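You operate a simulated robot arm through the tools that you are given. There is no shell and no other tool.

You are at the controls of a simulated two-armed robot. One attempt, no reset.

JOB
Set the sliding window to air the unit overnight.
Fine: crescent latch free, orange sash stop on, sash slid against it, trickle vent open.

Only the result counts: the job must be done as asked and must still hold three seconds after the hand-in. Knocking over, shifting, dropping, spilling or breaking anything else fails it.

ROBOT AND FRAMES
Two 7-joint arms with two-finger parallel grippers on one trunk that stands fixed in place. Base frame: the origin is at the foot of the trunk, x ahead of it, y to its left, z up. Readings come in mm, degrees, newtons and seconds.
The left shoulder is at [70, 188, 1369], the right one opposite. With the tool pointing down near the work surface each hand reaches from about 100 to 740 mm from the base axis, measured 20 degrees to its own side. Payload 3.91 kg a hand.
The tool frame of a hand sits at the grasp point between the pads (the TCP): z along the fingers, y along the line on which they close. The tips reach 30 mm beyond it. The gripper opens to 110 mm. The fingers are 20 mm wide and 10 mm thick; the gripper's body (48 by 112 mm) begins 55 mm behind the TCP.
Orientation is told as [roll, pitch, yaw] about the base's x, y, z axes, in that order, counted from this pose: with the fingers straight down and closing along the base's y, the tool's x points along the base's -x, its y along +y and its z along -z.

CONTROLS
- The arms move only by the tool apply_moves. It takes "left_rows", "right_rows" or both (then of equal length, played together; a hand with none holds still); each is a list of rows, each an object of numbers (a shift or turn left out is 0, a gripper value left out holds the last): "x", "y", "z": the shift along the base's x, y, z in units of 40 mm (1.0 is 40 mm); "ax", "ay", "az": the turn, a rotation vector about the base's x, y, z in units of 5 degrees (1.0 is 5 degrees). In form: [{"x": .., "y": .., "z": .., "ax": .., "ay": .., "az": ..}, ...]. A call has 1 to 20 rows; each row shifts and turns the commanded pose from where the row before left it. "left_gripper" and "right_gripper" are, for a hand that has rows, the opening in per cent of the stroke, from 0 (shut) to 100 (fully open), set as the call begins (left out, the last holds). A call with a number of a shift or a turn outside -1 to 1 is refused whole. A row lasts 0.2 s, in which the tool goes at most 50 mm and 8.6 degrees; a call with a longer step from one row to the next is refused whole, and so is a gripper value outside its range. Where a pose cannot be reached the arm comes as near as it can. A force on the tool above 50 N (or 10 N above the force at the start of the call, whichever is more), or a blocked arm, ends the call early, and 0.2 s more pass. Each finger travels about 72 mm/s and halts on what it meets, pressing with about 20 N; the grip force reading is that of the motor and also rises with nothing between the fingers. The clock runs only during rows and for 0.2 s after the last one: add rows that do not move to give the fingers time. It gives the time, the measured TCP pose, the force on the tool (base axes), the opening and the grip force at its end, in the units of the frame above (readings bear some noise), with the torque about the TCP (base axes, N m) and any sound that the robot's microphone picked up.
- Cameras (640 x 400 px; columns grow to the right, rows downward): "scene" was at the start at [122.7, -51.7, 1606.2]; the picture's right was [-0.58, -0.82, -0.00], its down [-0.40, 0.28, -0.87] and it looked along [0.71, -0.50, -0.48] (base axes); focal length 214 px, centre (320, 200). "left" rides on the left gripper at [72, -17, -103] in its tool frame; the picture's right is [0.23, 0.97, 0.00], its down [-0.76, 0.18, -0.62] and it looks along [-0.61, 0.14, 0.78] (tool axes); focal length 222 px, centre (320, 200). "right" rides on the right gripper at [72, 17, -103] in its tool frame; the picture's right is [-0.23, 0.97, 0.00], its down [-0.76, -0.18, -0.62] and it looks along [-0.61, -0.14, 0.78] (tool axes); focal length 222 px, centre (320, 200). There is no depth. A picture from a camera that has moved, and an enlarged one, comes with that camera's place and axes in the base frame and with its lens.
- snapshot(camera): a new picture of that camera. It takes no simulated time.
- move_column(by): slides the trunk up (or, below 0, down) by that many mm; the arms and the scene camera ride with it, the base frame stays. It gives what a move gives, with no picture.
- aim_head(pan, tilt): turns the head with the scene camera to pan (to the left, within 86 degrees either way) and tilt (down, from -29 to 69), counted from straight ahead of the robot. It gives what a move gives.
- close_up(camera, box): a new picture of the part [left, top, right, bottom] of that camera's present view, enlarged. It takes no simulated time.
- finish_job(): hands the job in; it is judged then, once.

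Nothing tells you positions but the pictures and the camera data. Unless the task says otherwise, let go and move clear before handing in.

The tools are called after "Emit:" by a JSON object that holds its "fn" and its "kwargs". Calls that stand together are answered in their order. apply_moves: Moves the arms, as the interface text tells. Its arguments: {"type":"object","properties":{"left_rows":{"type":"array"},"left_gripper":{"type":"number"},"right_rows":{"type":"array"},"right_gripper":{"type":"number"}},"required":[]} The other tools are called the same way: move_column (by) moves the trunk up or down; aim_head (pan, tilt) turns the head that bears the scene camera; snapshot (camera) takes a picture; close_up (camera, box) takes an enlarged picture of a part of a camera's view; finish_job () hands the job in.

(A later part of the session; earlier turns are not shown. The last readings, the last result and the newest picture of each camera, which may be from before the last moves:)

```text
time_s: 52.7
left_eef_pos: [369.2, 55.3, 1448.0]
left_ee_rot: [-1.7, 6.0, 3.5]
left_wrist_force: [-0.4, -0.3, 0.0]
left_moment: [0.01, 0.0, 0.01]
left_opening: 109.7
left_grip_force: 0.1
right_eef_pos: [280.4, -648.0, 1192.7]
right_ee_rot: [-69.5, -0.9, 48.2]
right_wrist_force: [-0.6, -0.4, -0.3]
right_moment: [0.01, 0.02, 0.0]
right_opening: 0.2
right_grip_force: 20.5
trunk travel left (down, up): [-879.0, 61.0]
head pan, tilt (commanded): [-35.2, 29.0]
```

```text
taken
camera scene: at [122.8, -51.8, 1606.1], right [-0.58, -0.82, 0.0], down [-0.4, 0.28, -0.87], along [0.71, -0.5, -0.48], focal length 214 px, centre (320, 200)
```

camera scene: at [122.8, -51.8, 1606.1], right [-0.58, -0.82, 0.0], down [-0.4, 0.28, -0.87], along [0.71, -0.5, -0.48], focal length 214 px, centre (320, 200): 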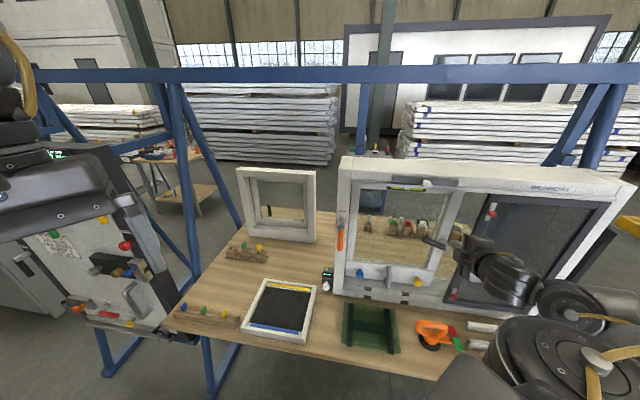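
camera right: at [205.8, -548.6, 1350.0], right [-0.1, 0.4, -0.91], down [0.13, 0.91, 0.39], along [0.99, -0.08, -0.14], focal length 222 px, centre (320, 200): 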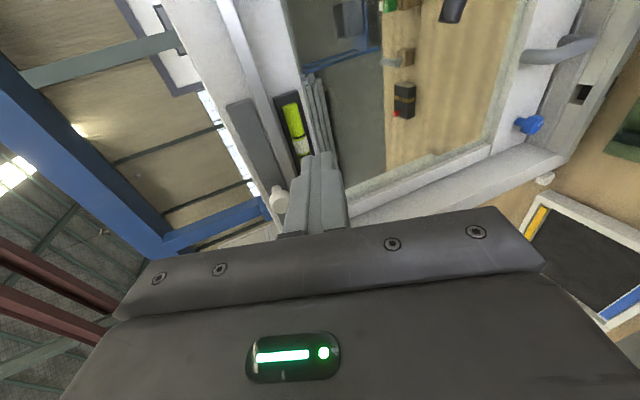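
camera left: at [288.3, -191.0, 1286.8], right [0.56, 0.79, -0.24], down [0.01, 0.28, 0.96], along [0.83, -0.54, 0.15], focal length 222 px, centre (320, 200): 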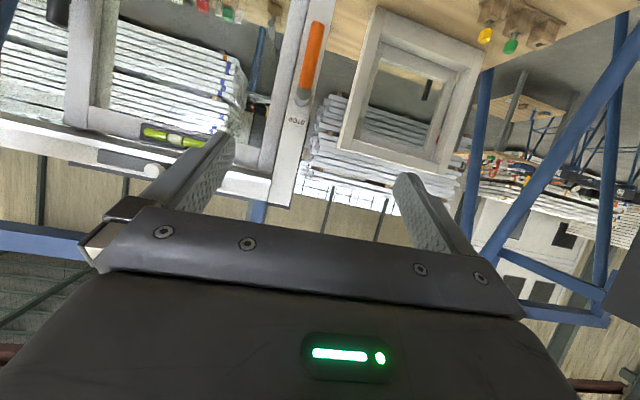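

I'll lower the right hand to z≈1040, cross below the stop lever, and come up on its left side.

Emit:
{"fn": "apply_moves", "kwargs": {"right_rows": [{"z": -0.77}, {"z": -0.77}, {"z": -0.77}, {"z": -0.77}, {"z": -0.77}, {"x": 0.59, "y": 0.735}, {"x": 0.59, "y": 0.735}, {"x": 0.59, "y": 0.735}, {"x": 0.59, "y": 0.735}, {"x": 0.59, "y": 0.735}, {"x": 0.59, "y": 0.735}]}}

Emit:
{"fn": "snapshot", "kwargs": {"camera": "scene"}}

Emit:
{"fn": "snapshot", "kwargs": {"camera": "right"}}

```text
time_s: 55.1
left_eef_pos: [368.4, 55.3, 1448.9]
left_ee_rot: [-1.7, 6.0, 3.5]
left_wrist_force: [-0.7, 0.2, 0.2]
left_moment: [0.06, 0.07, 0.0]
left_opening: 110.0
left_grip_force: 0.0
right_eef_pos: [373.5, -602.1, 1136.6]
right_ee_rot: [-69.2, -1.0, 48.6]
right_wrist_force: [0.2, 0.6, -0.1]
right_moment: [0.0, 0.05, -0.02]
right_opening: 0.0
right_grip_force: 20.0
right hand out of reach, approached as far as the arm can: row 5, 6, 7, 8, 9, 10, 11
trunk travel left (down, up): [-879.0, 61.0]
head pan, tilt (commanded): [-35.2, 29.0]
```

```text
taken
camera scene: at [122.6, -52.0, 1606.2], right [-0.58, -0.82, 0.0], down [-0.4, 0.28, -0.87], along [0.71, -0.5, -0.48], focal length 214 px, centre (320, 200)
```

scene: 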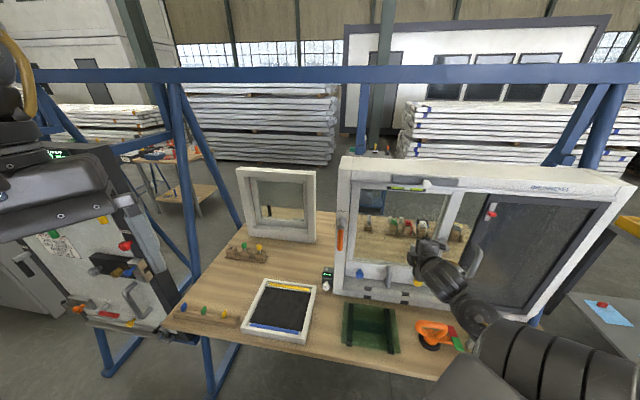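

```text
taken
camera right: at [248.2, -588.1, 1155.6], right [-0.1, 0.41, -0.91], down [0.11, 0.91, 0.4], along [0.99, -0.06, -0.13], focal length 222 px, centre (320, 200)
```

right: 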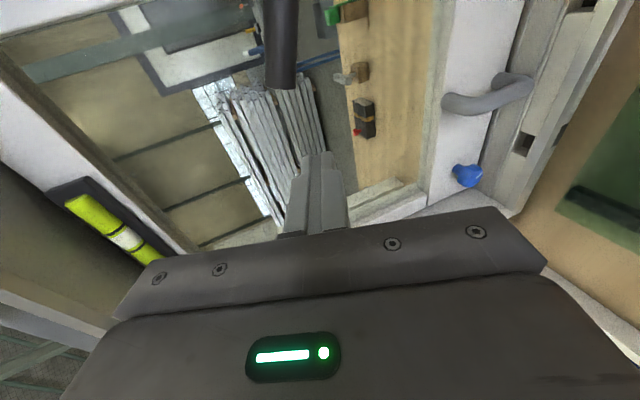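

With the trunk up, the wrist can't go low enough at this pitch. I'll lift the hand clear and lower the trunk again, then approach the lever from above.

Emit:
{"fn": "apply_moves", "kwargs": {"right_rows": [{"x": -0.45, "y": -0.2, "z": 0.6}, {"x": -0.45, "y": -0.2, "z": 0.6}, {"x": -0.45, "y": -0.2, "z": 0.6}, {"x": -0.45, "y": -0.2, "z": 0.6}, {"x": -0.45, "y": -0.2, "z": 0.6}, {"z": 0.6}, {"z": 0.6}]}}

Emit:
{"fn": "move_column", "kwargs": {"by": -180}}

Emit:
{"fn": "snapshot", "kwargs": {"camera": "scene"}}

```text
time_s: 56.7
left_eef_pos: [370.1, 56.1, 1447.9]
left_ee_rot: [-1.7, 6.0, 3.5]
left_wrist_force: [-0.6, -0.5, -0.2]
left_moment: [-0.01, -0.01, -0.01]
left_opening: 109.8
left_grip_force: 0.1
right_eef_pos: [283.2, -645.0, 1305.6]
right_ee_rot: [-69.6, -0.8, 48.4]
right_wrist_force: [0.1, 0.6, 0.0]
right_moment: [-0.02, -0.01, -0.03]
right_opening: 0.1
right_grip_force: 19.6
trunk travel left (down, up): [-879.0, 61.0]
head pan, tilt (commanded): [-35.2, 29.0]
```

```text
time_s: 58.7
left_eef_pos: [366.9, 55.1, 1268.8]
left_ee_rot: [-1.7, 6.0, 3.5]
left_wrist_force: [-0.8, -0.4, 0.2]
left_moment: [0.02, 0.0, -0.01]
left_opening: 110.0
left_grip_force: 0.0
right_eef_pos: [282.6, -647.3, 1125.1]
right_ee_rot: [-69.7, -0.8, 48.3]
right_wrist_force: [-0.5, -0.2, -0.2]
right_moment: [0.02, 0.01, 0.02]
right_opening: 0.0
right_grip_force: 20.2
trunk travel left (down, up): [-699.0, 241.0]
head pan, tilt (commanded): [-35.2, 29.0]
```

```text
taken
camera scene: at [122.6, -51.7, 1426.2], right [-0.58, -0.82, 0.0], down [-0.4, 0.28, -0.87], along [0.71, -0.5, -0.48], focal length 214 px, centre (320, 200)
```

scene: 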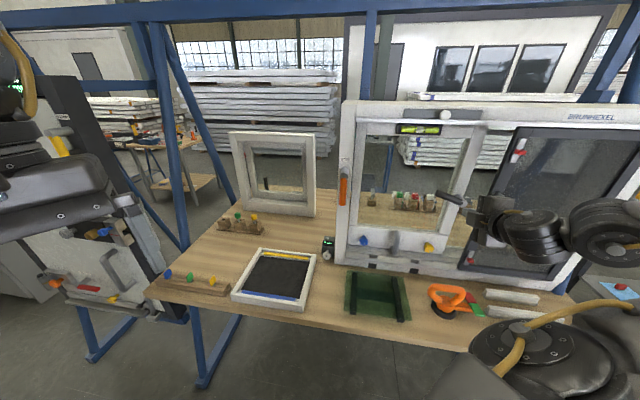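

I'll go up and across above the lever, then check the view before descending on its left.

Emit:
{"fn": "apply_moves", "kwargs": {"right_rows": [{"z": 1}, {"z": 1}, {"z": 1}, {"z": 1}, {"z": 1}, {"x": 0.69, "y": 0.762}, {"x": 0.69, "y": 0.762}, {"x": 0.69, "y": 0.762}, {"x": 0.69, "y": 0.762}, {"x": 0.69, "y": 0.762}, {"x": 0.69, "y": 0.762}, {"x": 0.69, "y": 0.762}, {"x": 0.69, "y": 0.762}, {"x": 0.69, "y": 0.762}]}}

Emit:
{"fn": "snapshot", "kwargs": {"camera": "scene"}}

Emit:
{"fn": "snapshot", "kwargs": {"camera": "right"}}

```text
time_s: 61.7
left_eef_pos: [370.4, 55.3, 1267.2]
left_ee_rot: [-1.6, 6.1, 3.5]
left_wrist_force: [0.4, -0.5, 0.3]
left_moment: [-0.01, 0.01, -0.02]
left_opening: 109.9
left_grip_force: 0.0
right_eef_pos: [536.5, -451.9, 1328.8]
right_ee_rot: [-69.3, -0.9, 48.8]
right_wrist_force: [-0.3, 0.2, -0.2]
right_moment: [0.01, -0.01, -0.02]
right_opening: 0.3
right_grip_force: 19.8
right hand out of reach, approached as far as the arm can: row 12, 13, 14
trunk travel left (down, up): [-699.0, 241.0]
head pan, tilt (commanded): [-35.2, 29.0]
```

```text
taken
camera scene: at [125.0, -51.2, 1425.9], right [-0.58, -0.82, 0.0], down [-0.4, 0.28, -0.87], along [0.71, -0.5, -0.49], focal length 214 px, centre (320, 200)
```

scene: 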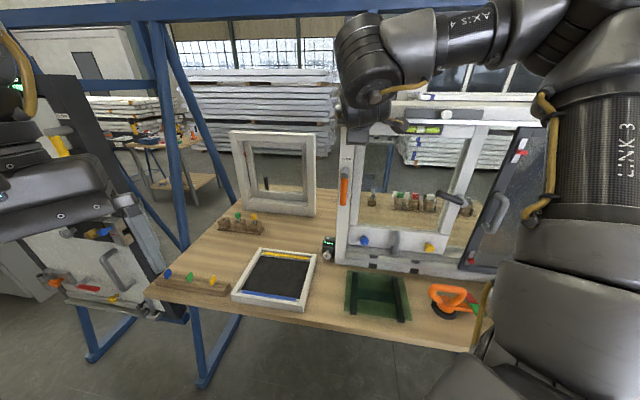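

```text
taken
camera right: at [410.1, -438.4, 1346.9], right [-0.1, 0.41, -0.91], down [0.11, 0.91, 0.4], along [0.99, -0.06, -0.13], focal length 222 px, centre (320, 200)
```

right: 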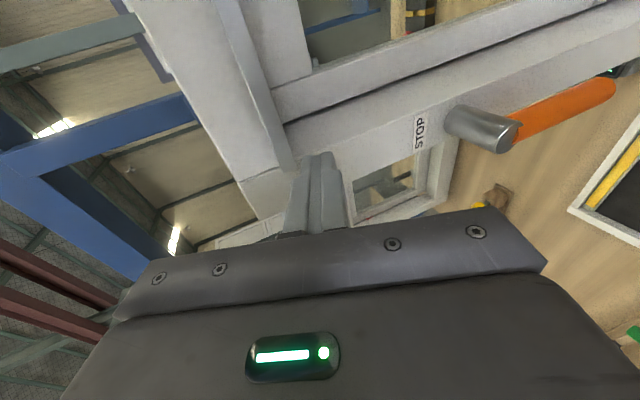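

The arm drifted towards the window here, so I'll hold still. This gives a good side view of the stop hub, so I'll enlarge it.

Emit:
{"fn": "close_up", "kwargs": {"camera": "right", "box": [300, 40, 620, 240]}}

Emit:
{"fn": "close_up", "kwargs": {"camera": "scene", "box": [320, 120, 420, 220]}}

```text
2.00 times, centred on (460, 140) of right
camera zoom: at [410.1, -438.4, 1346.9], right [-0.1, 0.41, -0.91], down [0.11, 0.91, 0.4], along [0.99, -0.06, -0.13], focal length 444 px, centre (40, 320)
```

zoom: 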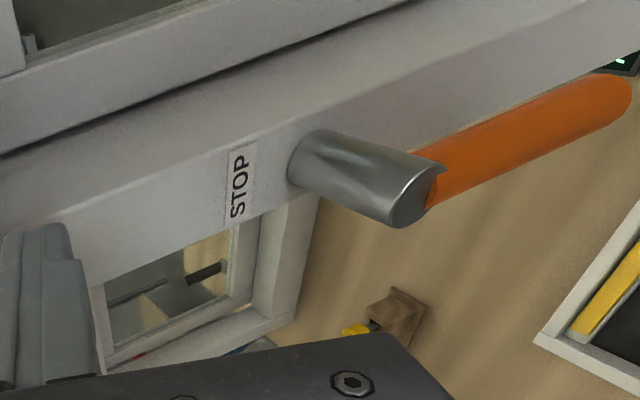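

```text
4.00 times, centred on (370, 170) of scene
camera zoom: at [125.0, -51.2, 1425.9], right [-0.58, -0.82, 0.0], down [-0.4, 0.28, -0.87], along [0.71, -0.5, -0.49], focal length 858 px, centre (120, 320)
```

zoom: 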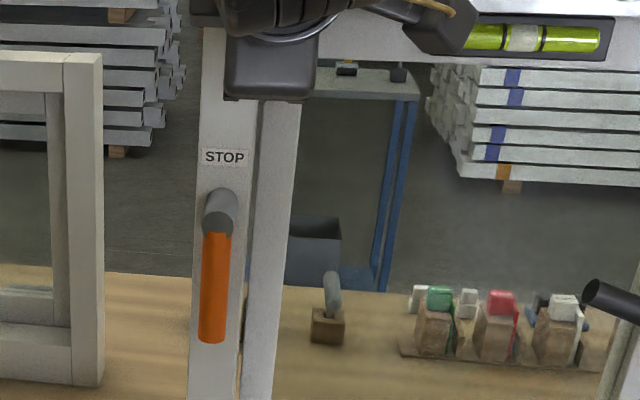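

I'll move a little right, away from the hub, and back off while descending, to see how well the arm tracks lower down.

Emit:
{"fn": "apply_moves", "kwargs": {"right_rows": [{"x": -0.3, "y": -0.05}, {"x": -0.3, "y": -0.05, "z": -0.3}, {"x": -0.3, "y": -0.05, "z": -0.6}, {"x": -0.2, "y": -0.05, "z": -0.6}, {"z": -0.6}]}}

Emit:
{"fn": "snapshot", "kwargs": {"camera": "right"}}

Emit:
{"fn": "snapshot", "kwargs": {"camera": "scene"}}

```text
time_s: 62.9
left_eef_pos: [370.3, 54.2, 1268.0]
left_ee_rot: [-1.7, 6.0, 3.6]
left_wrist_force: [-0.1, 0.2, 1.2]
left_moment: [-0.04, -0.02, -0.02]
left_opening: 110.0
left_grip_force: 0.1
right_eef_pos: [491.8, -470.3, 1244.9]
right_ee_rot: [-69.3, -0.8, 48.5]
right_wrist_force: [1.0, 0.5, -0.8]
right_moment: [-0.02, 0.01, -0.03]
right_opening: 0.1
right_grip_force: 19.9
right hand out of reach, approached as far as the arm can: row 4, 5
trunk travel left (down, up): [-699.0, 241.0]
head pan, tilt (commanded): [-35.2, 29.0]
```

```text
taken
camera right: at [365.2, -455.6, 1263.0], right [-0.1, 0.41, -0.91], down [0.11, 0.91, 0.4], along [0.99, -0.06, -0.13], focal length 222 px, centre (320, 200)
```

right: 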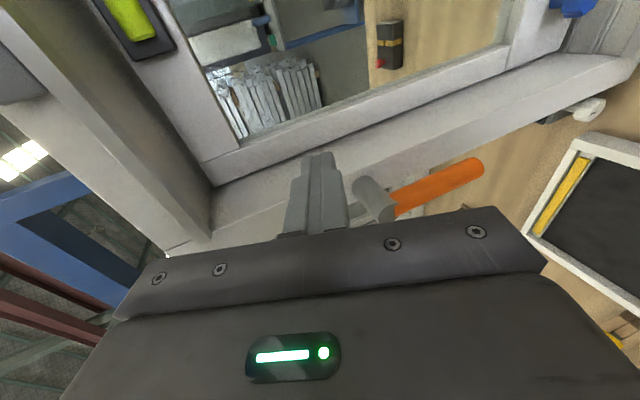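

```text
taken
camera scene: at [124.4, -52.0, 1426.0], right [-0.58, -0.82, 0.0], down [-0.4, 0.28, -0.87], along [0.71, -0.5, -0.49], focal length 214 px, centre (320, 200)
```

scene: 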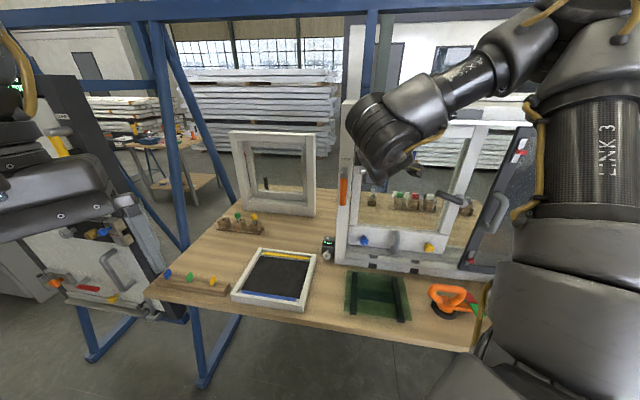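

The arm is in an elbow-up posture, so lowering the trunk is safe and gives it room. I'll lower by 100 mm, which also brings the fingertips level with the stop lever, on its right side.

Emit:
{"fn": "move_column", "kwargs": {"by": -100}}

Emit:
{"fn": "snapshot", "kwargs": {"camera": "right"}}

Emit:
{"fn": "snapshot", "kwargs": {"camera": "scene"}}

```text
time_s: 64.3
left_eef_pos: [367.4, 55.0, 1167.9]
left_ee_rot: [-1.8, 6.1, 3.6]
left_wrist_force: [0.4, -0.7, 0.3]
left_moment: [-0.02, 0.01, -0.05]
left_opening: 109.9
left_grip_force: 0.0
right_eef_pos: [489.0, -469.0, 1145.7]
right_ee_rot: [-69.4, -0.9, 48.4]
right_wrist_force: [-0.3, 0.1, 0.9]
right_moment: [0.0, 0.02, 0.0]
right_opening: 0.0
right_grip_force: 19.7
trunk travel left (down, up): [-599.0, 341.0]
head pan, tilt (commanded): [-35.2, 29.0]
```

```text
taken
camera right: at [363.7, -455.1, 1164.1], right [-0.1, 0.41, -0.91], down [0.11, 0.91, 0.4], along [0.99, -0.06, -0.13], focal length 222 px, centre (320, 200)
```

right: 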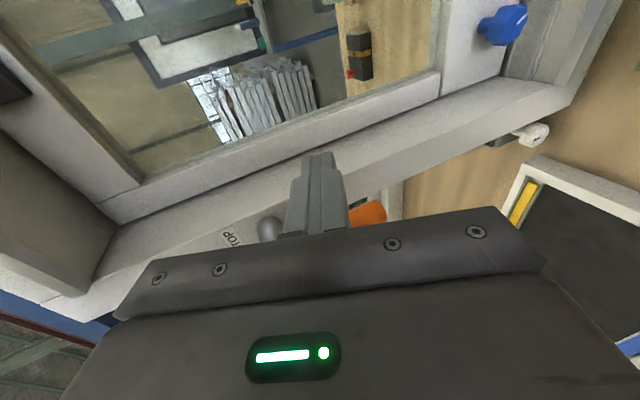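

```text
taken
camera scene: at [122.4, -51.5, 1326.2], right [-0.58, -0.82, 0.0], down [-0.4, 0.28, -0.87], along [0.71, -0.5, -0.48], focal length 214 px, centre (320, 200)
```

scene: 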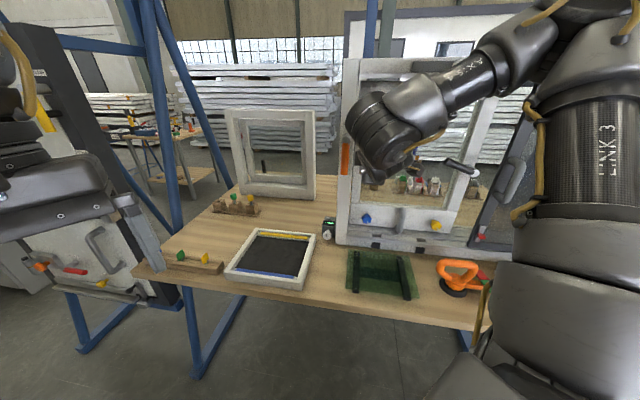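

The fingertips are to the right of the lever. I'll drop slightly, extend a little, and push left gently towards it.

Emit:
{"fn": "apply_moves", "kwargs": {"right_rows": [{"x": 0.15, "y": -0.13, "z": -0.6}, {"x": 0.168, "y": 0.185}, {"x": 0.168, "y": 0.185}, {"x": 0.168, "y": 0.185}, {"x": 0.168, "y": 0.185}]}}

Emit:
{"fn": "close_up", "kwargs": {"camera": "right", "box": [200, 120, 440, 260]}}

Emit:
{"fn": "close_up", "kwargs": {"camera": "scene", "box": [310, 110, 410, 190]}}

```text
time_s: 65.5
left_eef_pos: [368.5, 54.6, 1168.2]
left_ee_rot: [-1.7, 6.1, 3.6]
left_wrist_force: [0.0, -0.3, 0.5]
left_moment: [0.0, 0.01, 0.01]
left_opening: 109.9
left_grip_force: 0.1
right_eef_pos: [526.8, -464.9, 1126.7]
right_ee_rot: [-69.3, -0.9, 48.6]
right_wrist_force: [0.4, -0.2, 0.6]
right_moment: [0.01, 0.02, -0.01]
right_opening: 0.0
right_grip_force: 19.5
right hand out of reach, approached as far as the arm can: row 2, 3, 4, 5
trunk travel left (down, up): [-599.0, 341.0]
head pan, tilt (commanded): [-35.2, 29.0]
```

```text
2.67 times, centred on (320, 190) of right
camera zoom: at [401.5, -451.3, 1145.2], right [-0.1, 0.41, -0.91], down [0.11, 0.91, 0.4], along [0.99, -0.06, -0.13], focal length 592 px, centre (320, 227)
```

zoom: 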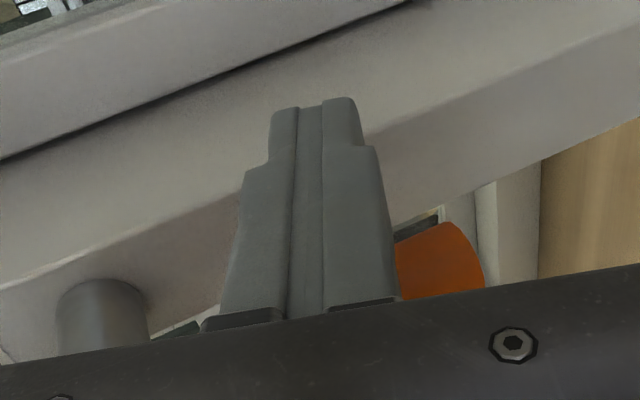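

```text
5.00 times, centred on (360, 150) of scene
camera zoom: at [122.8, -51.3, 1326.2], right [-0.58, -0.82, 0.0], down [-0.4, 0.28, -0.87], along [0.71, -0.5, -0.48], focal length 1072 px, centre (120, 450)
```

zoom: 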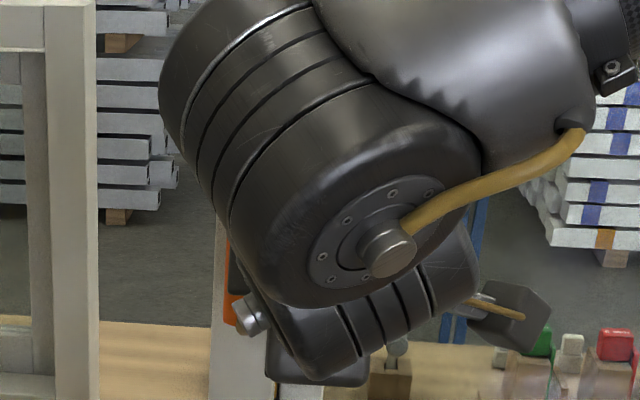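

The arm can't swing further left in this orientation and is being drawn towards the jamb. I'll back off and turn the fingers to point more straight ahead (leftward relative to the window), which eases the wrist.

Emit:
{"fn": "apply_moves", "kwargs": {"right_rows": [{"x": -0.5, "y": 0.0}, {"x": -0.5, "y": 0.0, "az": 1}, {"az": 1}, {"az": 1}, {"az": 1}, {"az": 1}, {"az": 1}]}}

Emit:
{"fn": "snapshot", "kwargs": {"camera": "right"}}

Emit:
{"fn": "snapshot", "kwargs": {"camera": "scene"}}

```text
time_s: 67.1
left_eef_pos: [368.5, 53.5, 1168.6]
left_ee_rot: [-1.6, 6.0, 3.5]
left_wrist_force: [-1.0, 0.5, -0.4]
left_moment: [0.01, -0.03, -0.03]
left_opening: 109.9
left_grip_force: 0.1
right_eef_pos: [487.7, -470.4, 1126.3]
right_ee_rot: [-69.4, -0.9, 78.4]
right_wrist_force: [-0.2, -0.5, -1.4]
right_moment: [0.01, -0.01, 0.02]
right_opening: 0.2
right_grip_force: 20.0
right hand out of reach, approached as far as the arm can: row 1
trunk travel left (down, up): [-599.0, 341.0]
head pan, tilt (commanded): [-35.2, 29.0]
```

```text
taken
camera right: at [371.6, -520.0, 1145.0], right [-0.29, 0.31, -0.91], down [-0.36, 0.84, 0.4], along [0.89, 0.44, -0.13], focal length 222 px, centre (320, 200)
```

right: 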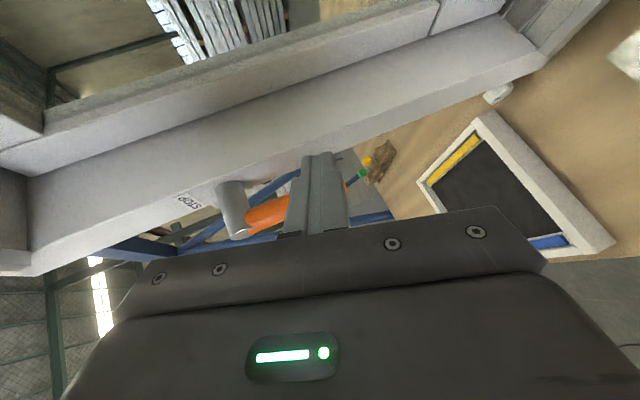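

```text
taken
camera scene: at [122.3, -53.2, 1326.2], right [-0.58, -0.82, 0.0], down [-0.4, 0.28, -0.87], along [0.71, -0.5, -0.49], focal length 214 px, centre (320, 200)
```

scene: 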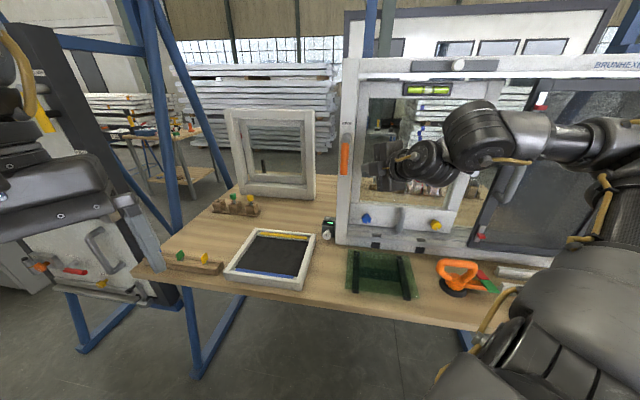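

The lever is in clear view now and the arm is comfortable. I'll push left towards the lever in small steps.

Emit:
{"fn": "apply_moves", "kwargs": {"right_rows": [{"x": 0.168, "y": 0.185}, {"x": 0.168, "y": 0.185}, {"x": 0.168, "y": 0.185}, {"x": 0.168, "y": 0.185}, {}]}}

Emit:
{"fn": "close_up", "kwargs": {"camera": "right", "box": [180, 120, 420, 260]}}

Emit:
{"fn": "close_up", "kwargs": {"camera": "scene", "box": [310, 110, 420, 190]}}

```text
time_s: 68.3
left_eef_pos: [367.8, 53.6, 1168.4]
left_ee_rot: [-1.5, 6.0, 3.5]
left_wrist_force: [0.1, 0.2, -0.5]
left_moment: [-0.02, 0.0, 0.0]
left_opening: 109.8
left_grip_force: 0.1
right_eef_pos: [514.7, -439.8, 1128.3]
right_ee_rot: [-69.5, -1.0, 78.4]
right_wrist_force: [-1.5, 0.2, -2.8]
right_moment: [-0.01, 0.1, -0.05]
right_opening: 0.2
right_grip_force: 20.2
trunk travel left (down, up): [-599.0, 341.0]
head pan, tilt (commanded): [-35.2, 29.0]
```

```text
2.67 times, centred on (300, 190) of right
camera zoom: at [398.6, -490.5, 1145.8], right [-0.29, 0.31, -0.91], down [-0.36, 0.84, 0.4], along [0.89, 0.44, -0.13], focal length 592 px, centre (373, 227)
```

zoom: 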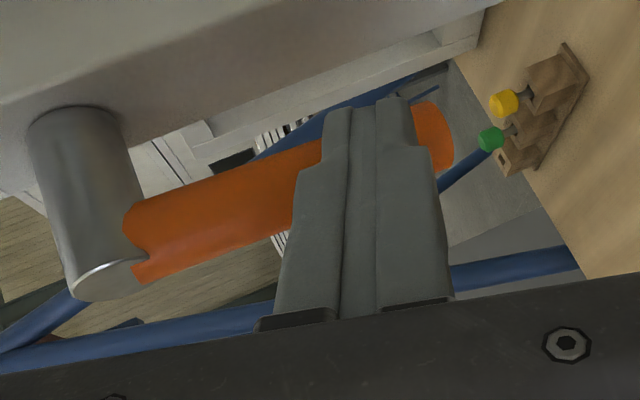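

```text
5.00 times, centred on (365, 150) of scene
camera zoom: at [122.6, -52.1, 1326.1], right [-0.58, -0.82, 0.0], down [-0.4, 0.28, -0.87], along [0.71, -0.5, -0.48], focal length 1072 px, centre (95, 450)
```

zoom: 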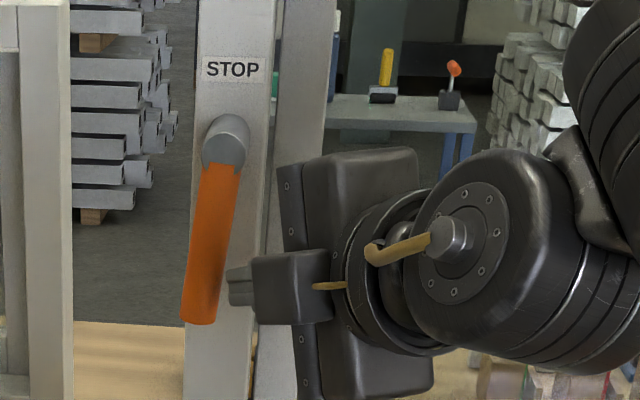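

The lever yields to the left, having tilted about 7° at under 3 N. I'll go a little deeper and follow its arc left and up.

Emit:
{"fn": "apply_moves", "kwargs": {"right_rows": [{"x": 0.25, "y": 0.08, "z": -0.04}, {"x": 0.25, "y": 0.08, "z": -0.04}, {"x": 0.218, "y": 0.241, "z": 0.09}, {"x": 0.218, "y": 0.241, "z": 0.09}, {}]}}

Emit:
{"fn": "close_up", "kwargs": {"camera": "right", "box": [180, 120, 420, 260]}}

Emit:
{"fn": "close_up", "kwargs": {"camera": "scene", "box": [290, 110, 400, 190]}}

```text
time_s: 69.5
left_eef_pos: [368.3, 55.4, 1168.3]
left_ee_rot: [-1.6, 6.0, 3.5]
left_wrist_force: [0.3, 0.0, 0.3]
left_moment: [0.0, 0.03, -0.02]
left_opening: 110.4
left_grip_force: 0.1
right_eef_pos: [551.1, -413.6, 1130.6]
right_ee_rot: [-69.4, -0.9, 78.5]
right_wrist_force: [0.6, 0.1, 0.9]
right_moment: [0.04, 0.01, 0.0]
right_opening: 0.0
right_grip_force: 20.2
trunk travel left (down, up): [-599.0, 341.0]
head pan, tilt (commanded): [-35.2, 29.0]
```

```text
2.67 times, centred on (300, 190) of right
camera zoom: at [435.3, -464.3, 1149.3], right [-0.29, 0.31, -0.91], down [-0.36, 0.84, 0.4], along [0.89, 0.44, -0.13], focal length 592 px, centre (373, 227)
```

zoom: 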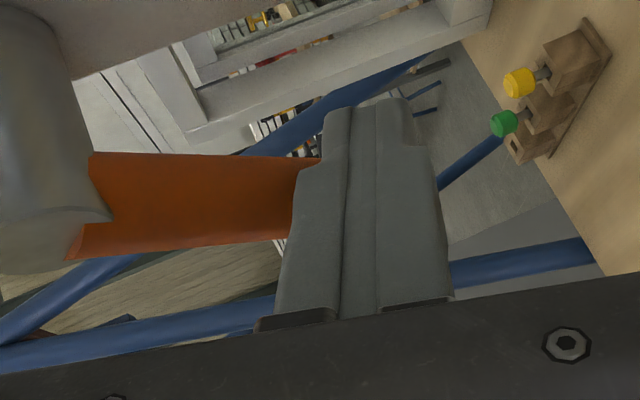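

```text
5.00 times, centred on (345, 150) of scene
camera zoom: at [122.6, -52.2, 1326.1], right [-0.58, -0.82, 0.0], down [-0.4, 0.28, -0.87], along [0.71, -0.5, -0.48], focal length 1072 px, centre (195, 450)
```

zoom: 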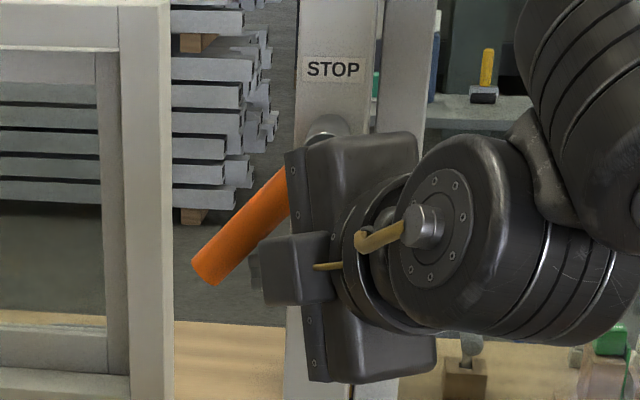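

The lever has swung about 45° left with almost no force. I'll continue along the arc.

Emit:
{"fn": "apply_moves", "kwargs": {"right_rows": [{"x": 0.18, "y": 0.2, "z": 0.2}, {"x": 0.18, "y": 0.2, "z": 0.2}, {"x": 0.125, "y": 0.139, "z": 0.275}, {"x": 0.125, "y": 0.139, "z": 0.275}, {}]}}

Emit:
{"fn": "close_up", "kwargs": {"camera": "scene", "box": [290, 110, 400, 190]}}

```text
time_s: 70.5
left_eef_pos: [366.9, 53.1, 1168.9]
left_ee_rot: [-1.6, 5.9, 3.6]
left_wrist_force: [0.3, -0.4, 0.2]
left_moment: [-0.01, 0.05, -0.01]
left_opening: 109.9
left_grip_force: 0.0
right_eef_pos: [570.0, -393.3, 1156.1]
right_ee_rot: [-67.5, -0.3, 78.0]
right_wrist_force: [-17.6, -12.0, -11.4]
right_moment: [0.03, 0.2, -0.34]
right_opening: 0.0
right_grip_force: 19.8
trunk travel left (down, up): [-599.0, 341.0]
head pan, tilt (commanded): [-35.2, 29.0]
stopped in row 5 (right hand): the force on the tool passed its limit at 58 N (the readings are from after the stop); the commanded pose is now the measured one
```

```text
5.00 times, centred on (345, 150) of scene
camera zoom: at [120.2, -53.8, 1326.4], right [-0.58, -0.82, 0.0], down [-0.39, 0.28, -0.87], along [0.71, -0.5, -0.48], focal length 1072 px, centre (195, 450)
```

zoom: 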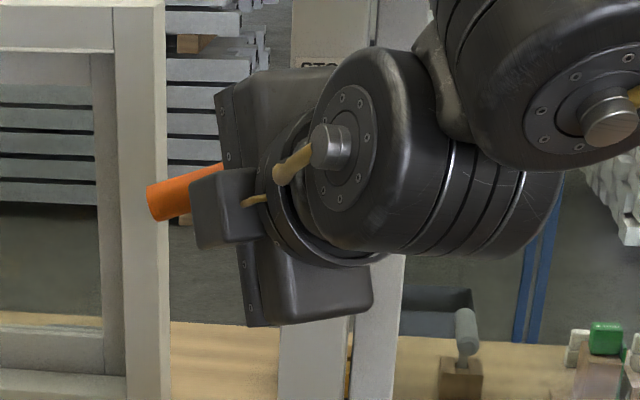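

The lever met its end stop at about 68–70°, much as the latch did. I'll back the hand off and look at where it rests.

Emit:
{"fn": "apply_moves", "kwargs": {"right_rows": [{"x": -0.25, "y": -0.18, "z": -0.35}, {"x": -0.6, "y": 0.3, "z": -0.2}, {"x": -0.7, "y": 0.0}, {"x": -0.7, "y": -0.3}, {"x": -0.7, "y": -0.5}, {"x": -0.5, "y": -0.5}]}}

Emit:
{"fn": "snapshot", "kwargs": {"camera": "scene"}}

Emit:
{"fn": "close_up", "kwargs": {"camera": "scene", "box": [290, 100, 400, 180]}}

Emit:
{"fn": "snapshot", "kwargs": {"camera": "right"}}

```text
time_s: 71.9
left_eef_pos: [366.9, 51.8, 1168.5]
left_ee_rot: [-1.4, 6.0, 3.6]
left_wrist_force: [0.4, -0.7, 0.1]
left_moment: [0.03, -0.03, -0.01]
left_opening: 110.1
left_grip_force: 0.0
right_eef_pos: [440.2, -454.2, 1151.7]
right_ee_rot: [-67.8, -0.7, 78.4]
right_wrist_force: [0.5, -0.5, -0.8]
right_moment: [0.0, -0.02, 0.07]
right_opening: 0.0
right_grip_force: 20.2
right hand out of reach, approached as far as the arm can: row 5, 6
trunk travel left (down, up): [-599.0, 341.0]
head pan, tilt (commanded): [-35.2, 29.0]
```

```text
taken
camera scene: at [121.2, -56.2, 1326.1], right [-0.58, -0.82, 0.0], down [-0.39, 0.28, -0.87], along [0.72, -0.5, -0.49], focal length 214 px, centre (320, 200)
```

scene: 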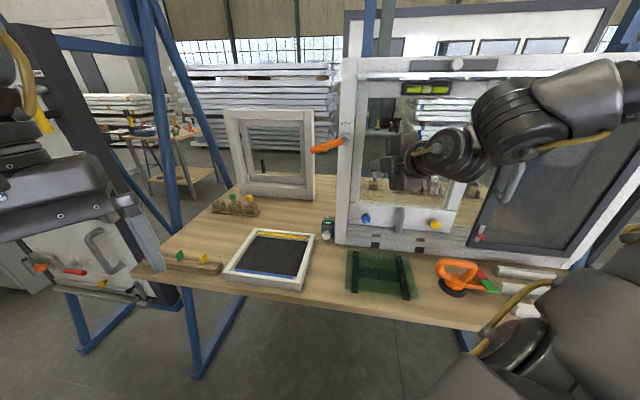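

```text
5.00 times, centred on (345, 140) of scene
camera zoom: at [121.2, -56.2, 1326.1], right [-0.58, -0.82, 0.0], down [-0.39, 0.28, -0.87], along [0.72, -0.5, -0.49], focal length 1072 px, centre (195, 500)
```

zoom: 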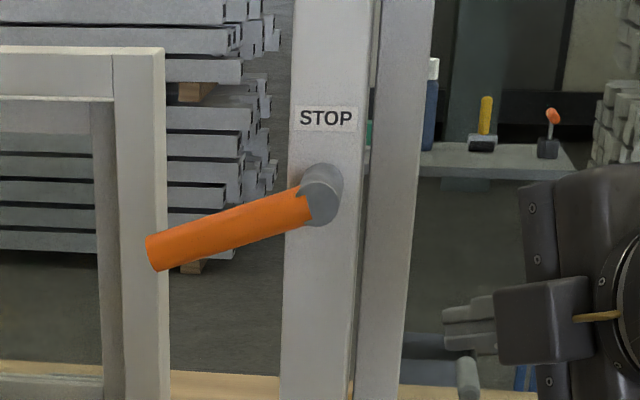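

```text
taken
camera right: at [325.1, -504.2, 1172.4], right [-0.31, 0.31, -0.9], down [-0.35, 0.84, 0.41], along [0.88, 0.44, -0.16], focal length 222 px, centre (320, 200)
```

right: 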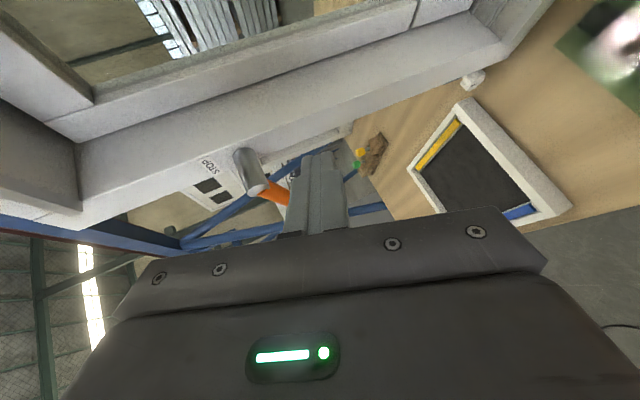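

The stop lever stays at its end position. Next is the sash, so I'll enlarge the sash bottom rail to locate its handle and record its position.

Emit:
{"fn": "close_up", "kwargs": {"camera": "scene", "box": [330, 180, 470, 268]}}

Emit:
{"fn": "close_up", "kwargs": {"camera": "scene", "box": [335, 50, 495, 150]}}

```text
4.55 times, centred on (400, 224) of scene
camera zoom: at [121.2, -56.2, 1326.1], right [-0.58, -0.82, 0.0], down [-0.39, 0.28, -0.87], along [0.72, -0.5, -0.49], focal length 975 px, centre (-44, 91)
```

zoom: 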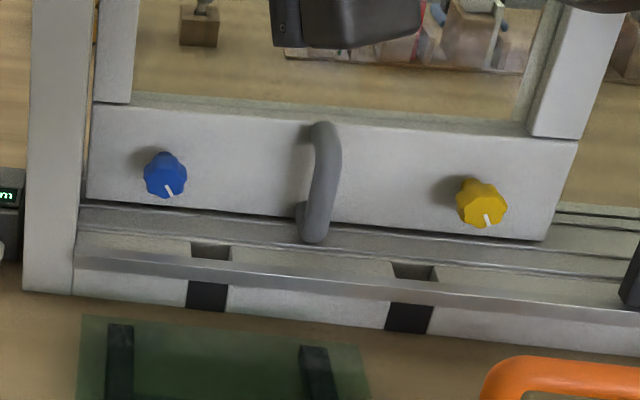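

```text
4.00 times, centred on (415, 100) of scene
camera zoom: at [121.2, -56.2, 1326.1], right [-0.58, -0.82, 0.0], down [-0.39, 0.28, -0.87], along [0.72, -0.5, -0.49], focal length 858 px, centre (-60, 600)
```

zoom: 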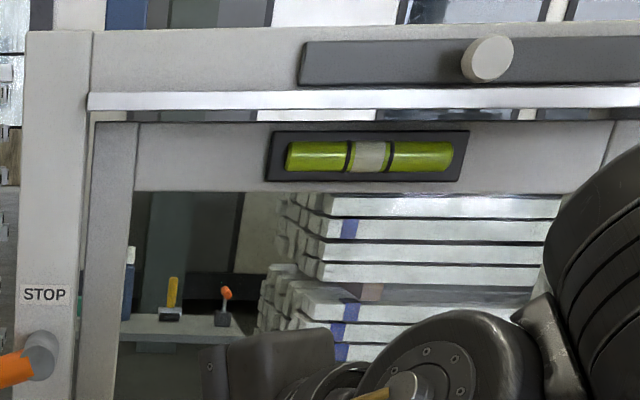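

The sash handle is near (452,-627,918), with the sash closed against the left jamb. I'll turn the right hand back to face the window with the fingers steeper, and go to a point above and left of the sash handle.

Emit:
{"fn": "apply_moves", "kwargs": {"right_rows": [{"az": -1, "x": -0.05, "y": -0.25}, {"az": -1, "x": -0.05, "y": -0.25}, {"az": -1, "x": -0.05, "y": -0.25}, {"az": -1, "x": -0.05, "y": -0.25}, {"az": -1, "x": -0.05, "y": -0.25}, {"az": -1, "x": -0.05, "y": -0.25}, {"ax": 0.67, "ay": 0.74, "y": -0.2, "z": -0.3}, {"ax": 0.67, "ay": 0.74, "y": -0.2, "z": -0.3}, {"ax": 0.67, "ay": 0.74, "y": -0.2, "z": -0.3}, {"ax": 0.67, "ay": 0.74, "y": -0.2, "z": -0.3}, {"ax": 0.67, "ay": 0.74, "y": -0.2, "z": -0.3}, {"ax": 0.67, "ay": 0.74, "y": -0.2, "z": -0.3}]}}

Emit:
{"fn": "snapshot", "kwargs": {"camera": "scene"}}

Emit:
{"fn": "snapshot", "kwargs": {"camera": "right"}}

```text
time_s: 74.5
left_eef_pos: [368.9, 54.9, 1168.4]
left_ee_rot: [-1.5, 6.0, 3.5]
left_wrist_force: [-1.7, -0.1, -0.4]
left_moment: [-0.01, 0.0, 0.01]
left_opening: 110.0
left_grip_force: 0.1
right_eef_pos: [430.6, -558.0, 1078.6]
right_ee_rot: [-37.8, -0.8, 48.1]
right_wrist_force: [-1.0, -0.3, 0.3]
right_moment: [-0.01, -0.03, -0.01]
right_opening: 0.0
right_grip_force: 19.9
trunk travel left (down, up): [-599.0, 341.0]
head pan, tilt (commanded): [-35.2, 29.0]
```

```text
taken
camera scene: at [123.1, -52.6, 1326.1], right [-0.58, -0.82, 0.0], down [-0.4, 0.28, -0.87], along [0.71, -0.5, -0.49], focal length 214 px, centre (320, 200)
```

scene: 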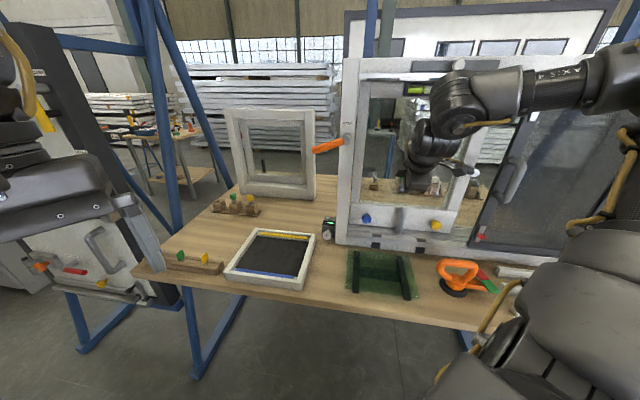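

```text
taken
camera right: at [323.2, -561.3, 1148.3], right [-0.42, 0.69, -0.59], down [0.32, 0.72, 0.61], along [0.85, 0.06, -0.52], focal length 222 px, centre (320, 200)
```

right: 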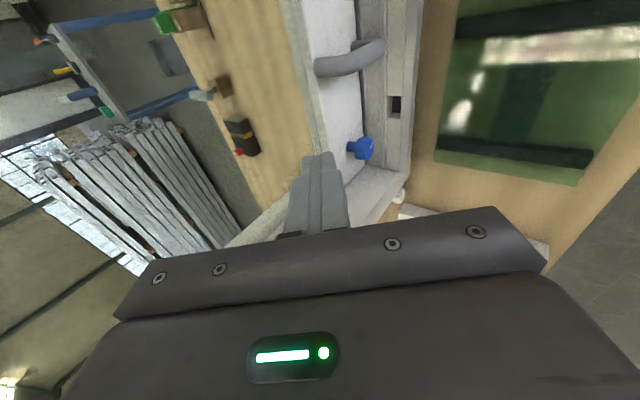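

The hand is above and left of the sash handle. I'll move down and in so the fingertips sit left of the handle bar.

Emit:
{"fn": "apply_moves", "kwargs": {"right_rows": [{"x": 0.076, "y": -0.1, "z": -0.69}, {"x": 0.076, "y": -0.1, "z": -0.69}, {"x": 0.076, "y": -0.1, "z": -0.69}, {"x": 0.076, "y": -0.1, "z": -0.69}, {}]}}

Emit:
{"fn": "snapshot", "kwargs": {"camera": "right"}}

Emit:
{"fn": "close_up", "kwargs": {"camera": "scene", "box": [340, 150, 480, 260]}}

```text
time_s: 75.7
left_eef_pos: [368.8, 56.3, 1167.7]
left_ee_rot: [-1.7, 6.0, 3.4]
left_wrist_force: [-0.6, 1.1, -0.1]
left_moment: [-0.02, -0.01, 0.0]
left_opening: 110.0
left_grip_force: 0.0
right_eef_pos: [439.9, -573.2, 969.3]
right_ee_rot: [-38.0, -0.8, 48.1]
right_wrist_force: [-0.7, -1.0, 0.3]
right_moment: [0.0, -0.03, -0.02]
right_opening: 0.1
right_grip_force: 19.7
trunk travel left (down, up): [-599.0, 341.0]
head pan, tilt (commanded): [-35.2, 29.0]
```

```text
taken
camera right: at [333.6, -576.4, 1039.3], right [-0.42, 0.69, -0.6], down [0.32, 0.72, 0.61], along [0.85, 0.06, -0.52], focal length 222 px, centre (320, 200)
```

right: 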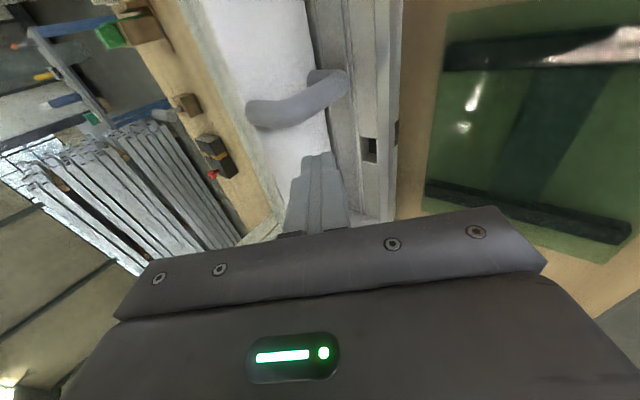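

```text
3.64 times, centred on (410, 205) of scene
camera zoom: at [122.2, -51.0, 1326.3], right [-0.58, -0.82, 0.0], down [-0.4, 0.28, -0.87], along [0.71, -0.5, -0.48], focal length 780 px, centre (-7, 182)
```

zoom: 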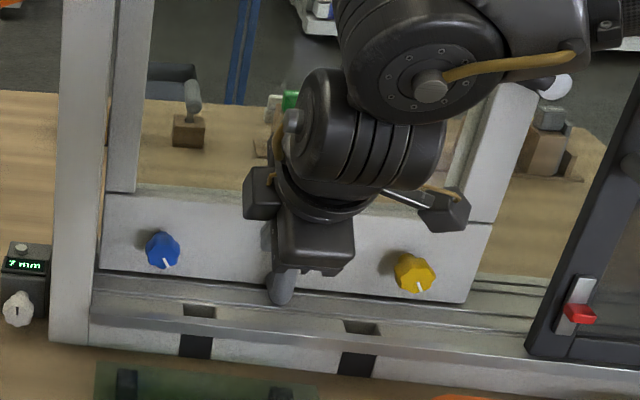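

Emit:
{"fn": "apply_moves", "kwargs": {"right_rows": [{"x": 0.235, "y": -0.212, "z": -0.27}, {"x": 0.235, "y": -0.212, "z": -0.27}, {"x": 0.235, "y": -0.212, "z": -0.27}, {}]}}

Emit:
{"fn": "snapshot", "kwargs": {"camera": "right"}}

Emit:
{"fn": "close_up", "kwargs": {"camera": "right", "box": [200, 40, 420, 240]}}

```text
time_s: 76.7
left_eef_pos: [368.0, 55.0, 1168.2]
left_ee_rot: [-1.6, 6.0, 3.5]
left_wrist_force: [0.4, -0.8, -0.3]
left_moment: [0.0, -0.01, 0.0]
left_opening: 109.8
left_grip_force: 0.0
right_eef_pos: [469.1, -598.8, 936.3]
right_ee_rot: [-38.0, -0.7, 48.1]
right_wrist_force: [-0.2, -0.8, -0.2]
right_moment: [-0.03, 0.0, 0.03]
right_opening: 0.0
right_grip_force: 20.2
trunk travel left (down, up): [-599.0, 341.0]
head pan, tilt (commanded): [-35.2, 29.0]
```

```text
taken
camera right: at [362.9, -601.9, 1007.0], right [-0.42, 0.69, -0.6], down [0.32, 0.72, 0.61], along [0.85, 0.06, -0.52], focal length 222 px, centre (320, 200)
```

right: 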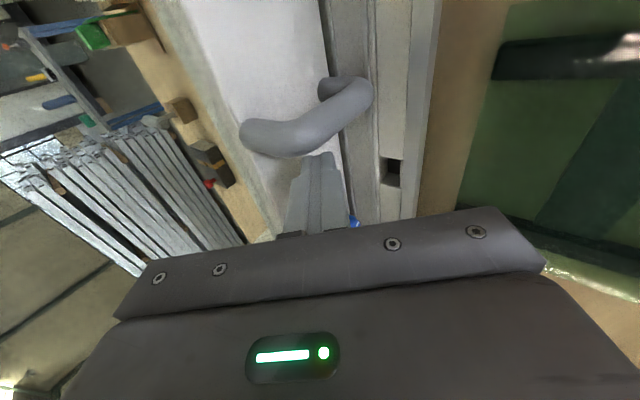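

```text
2.00 times, centred on (310, 140) of right
camera zoom: at [362.9, -601.9, 1007.0], right [-0.42, 0.69, -0.6], down [0.32, 0.72, 0.61], along [0.85, 0.06, -0.52], focal length 444 px, centre (340, 320)
```

zoom: 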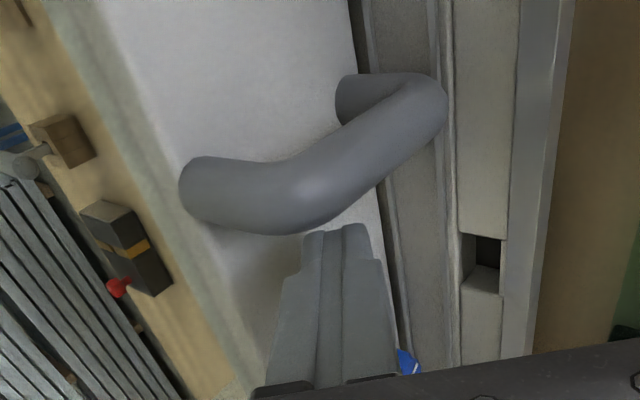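

The fingertips are just left of the handle bar. I'll push right gently.

Emit:
{"fn": "apply_moves", "kwargs": {"right_rows": [{"x": -0.134, "y": -0.148}, {"x": -0.134, "y": -0.148}, {"x": -0.134, "y": -0.148}, {}]}}

Emit:
{"fn": "close_up", "kwargs": {"camera": "right", "box": [200, 40, 420, 240]}}

Emit:
{"fn": "close_up", "kwargs": {"camera": "scene", "box": [330, 50, 490, 260]}}

```text
time_s: 77.7
left_eef_pos: [368.8, 56.0, 1168.6]
left_ee_rot: [-1.8, 6.0, 3.6]
left_wrist_force: [0.7, -0.2, 0.2]
left_moment: [0.01, 0.0, 0.02]
left_opening: 110.2
left_grip_force: 0.1
right_eef_pos: [453.6, -616.2, 936.5]
right_ee_rot: [-37.9, -0.6, 48.1]
right_wrist_force: [-0.9, -0.2, 0.1]
right_moment: [0.0, -0.01, 0.01]
right_opening: 0.0
right_grip_force: 19.7
trunk travel left (down, up): [-599.0, 341.0]
head pan, tilt (commanded): [-35.2, 29.0]
```

```text
2.00 times, centred on (310, 140) of right
camera zoom: at [346.4, -619.3, 1006.7], right [-0.42, 0.69, -0.6], down [0.32, 0.72, 0.61], along [0.85, 0.06, -0.52], focal length 444 px, centre (340, 320)
```

zoom: 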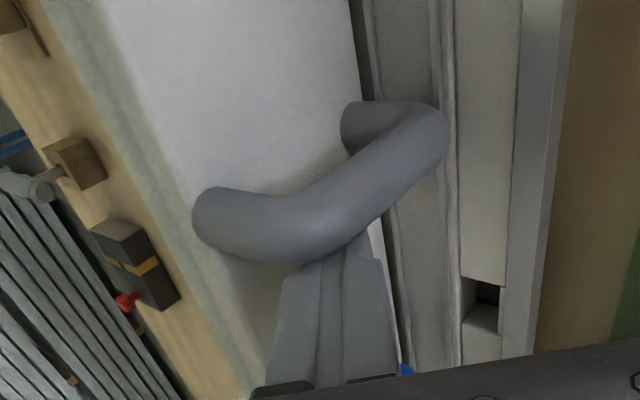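

```text
1.90 times, centred on (410, 155) of scene
camera zoom: at [123.1, -51.5, 1326.1], right [-0.58, -0.82, 0.0], down [-0.4, 0.28, -0.87], along [0.71, -0.5, -0.48], focal length 408 px, centre (149, 286)
```

zoom: 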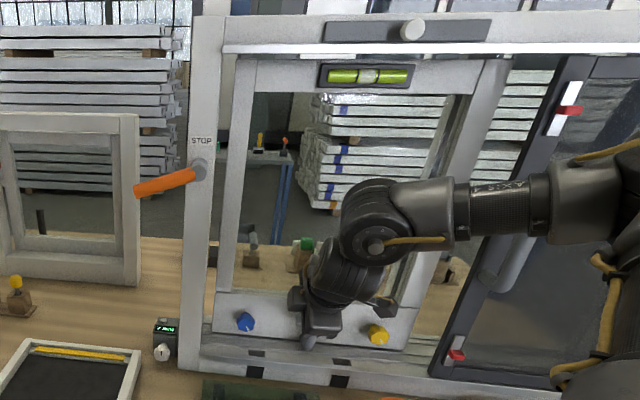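

Emit:
{"fn": "close_up", "kwargs": {"camera": "scene", "box": [335, 50, 495, 150]}}

Emit:
{"fn": "close_up", "kwargs": {"camera": "scene", "box": [330, 180, 470, 268]}}

```text
4.00 times, centred on (415, 100) of scene
camera zoom: at [123.1, -51.5, 1326.1], right [-0.58, -0.82, 0.0], down [-0.4, 0.28, -0.87], along [0.71, -0.5, -0.48], focal length 858 px, centre (-60, 600)
```

zoom: 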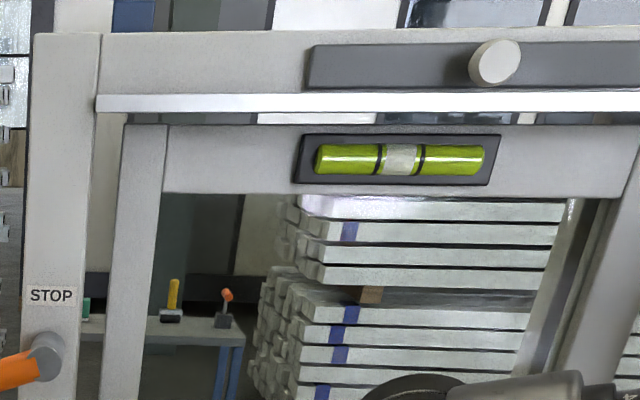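

```text
4.55 times, centred on (400, 224) of scene
camera zoom: at [123.1, -51.5, 1326.1], right [-0.58, -0.82, 0.0], down [-0.4, 0.28, -0.87], along [0.71, -0.5, -0.48], focal length 975 px, centre (-44, 91)
```

zoom: 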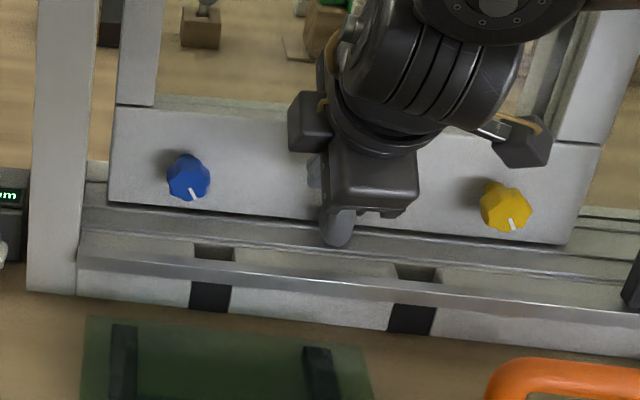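

The sash has slid right about 16 mm under 1 N, so the latch is free. I'll keep pushing until it meets the stop.

Emit:
{"fn": "apply_moves", "kwargs": {"right_rows": [{"x": -0.134, "y": -0.148}, {"x": -0.134, "y": -0.148}, {"x": -0.134, "y": -0.148}, {}]}}

Emit:
{"fn": "close_up", "kwargs": {"camera": "scene", "box": [330, 180, 470, 268]}}

Emit:
{"fn": "close_up", "kwargs": {"camera": "scene", "box": [335, 50, 495, 150]}}

```text
time_s: 78.7
left_eef_pos: [368.9, 54.4, 1168.5]
left_ee_rot: [-1.7, 6.0, 3.5]
left_wrist_force: [0.3, -0.7, -1.1]
left_moment: [0.01, 0.01, -0.03]
left_opening: 109.9
left_grip_force: 0.1
right_eef_pos: [437.2, -634.9, 937.1]
right_ee_rot: [-37.9, -0.6, 48.1]
right_wrist_force: [-0.5, 1.1, 1.5]
right_moment: [-0.01, -0.03, -0.01]
right_opening: 0.1
right_grip_force: 19.6
trunk travel left (down, up): [-599.0, 341.0]
head pan, tilt (commanded): [-35.2, 29.0]
```

```text
4.55 times, centred on (400, 224) of scene
camera zoom: at [122.9, -51.6, 1326.1], right [-0.58, -0.82, 0.0], down [-0.4, 0.28, -0.87], along [0.71, -0.5, -0.48], focal length 975 px, centre (-44, 91)
```

zoom: 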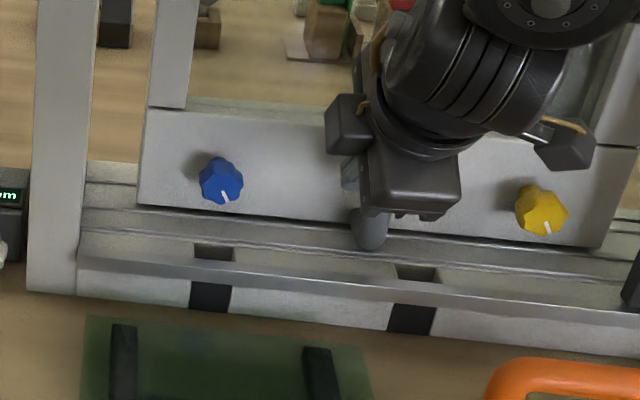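

```text
4.00 times, centred on (415, 100) of scene
camera zoom: at [122.9, -51.6, 1326.1], right [-0.58, -0.82, 0.0], down [-0.4, 0.28, -0.87], along [0.71, -0.5, -0.48], focal length 858 px, centre (-60, 600)
```

zoom: 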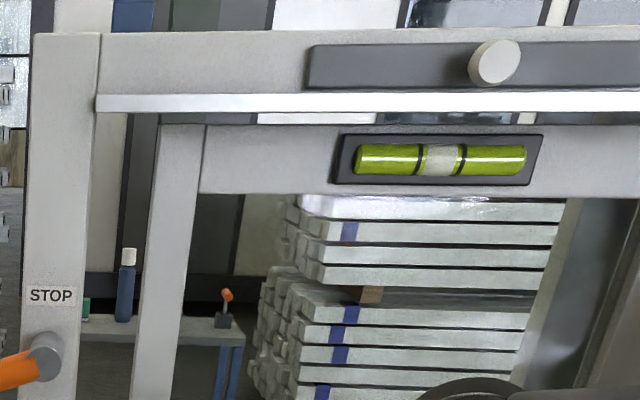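

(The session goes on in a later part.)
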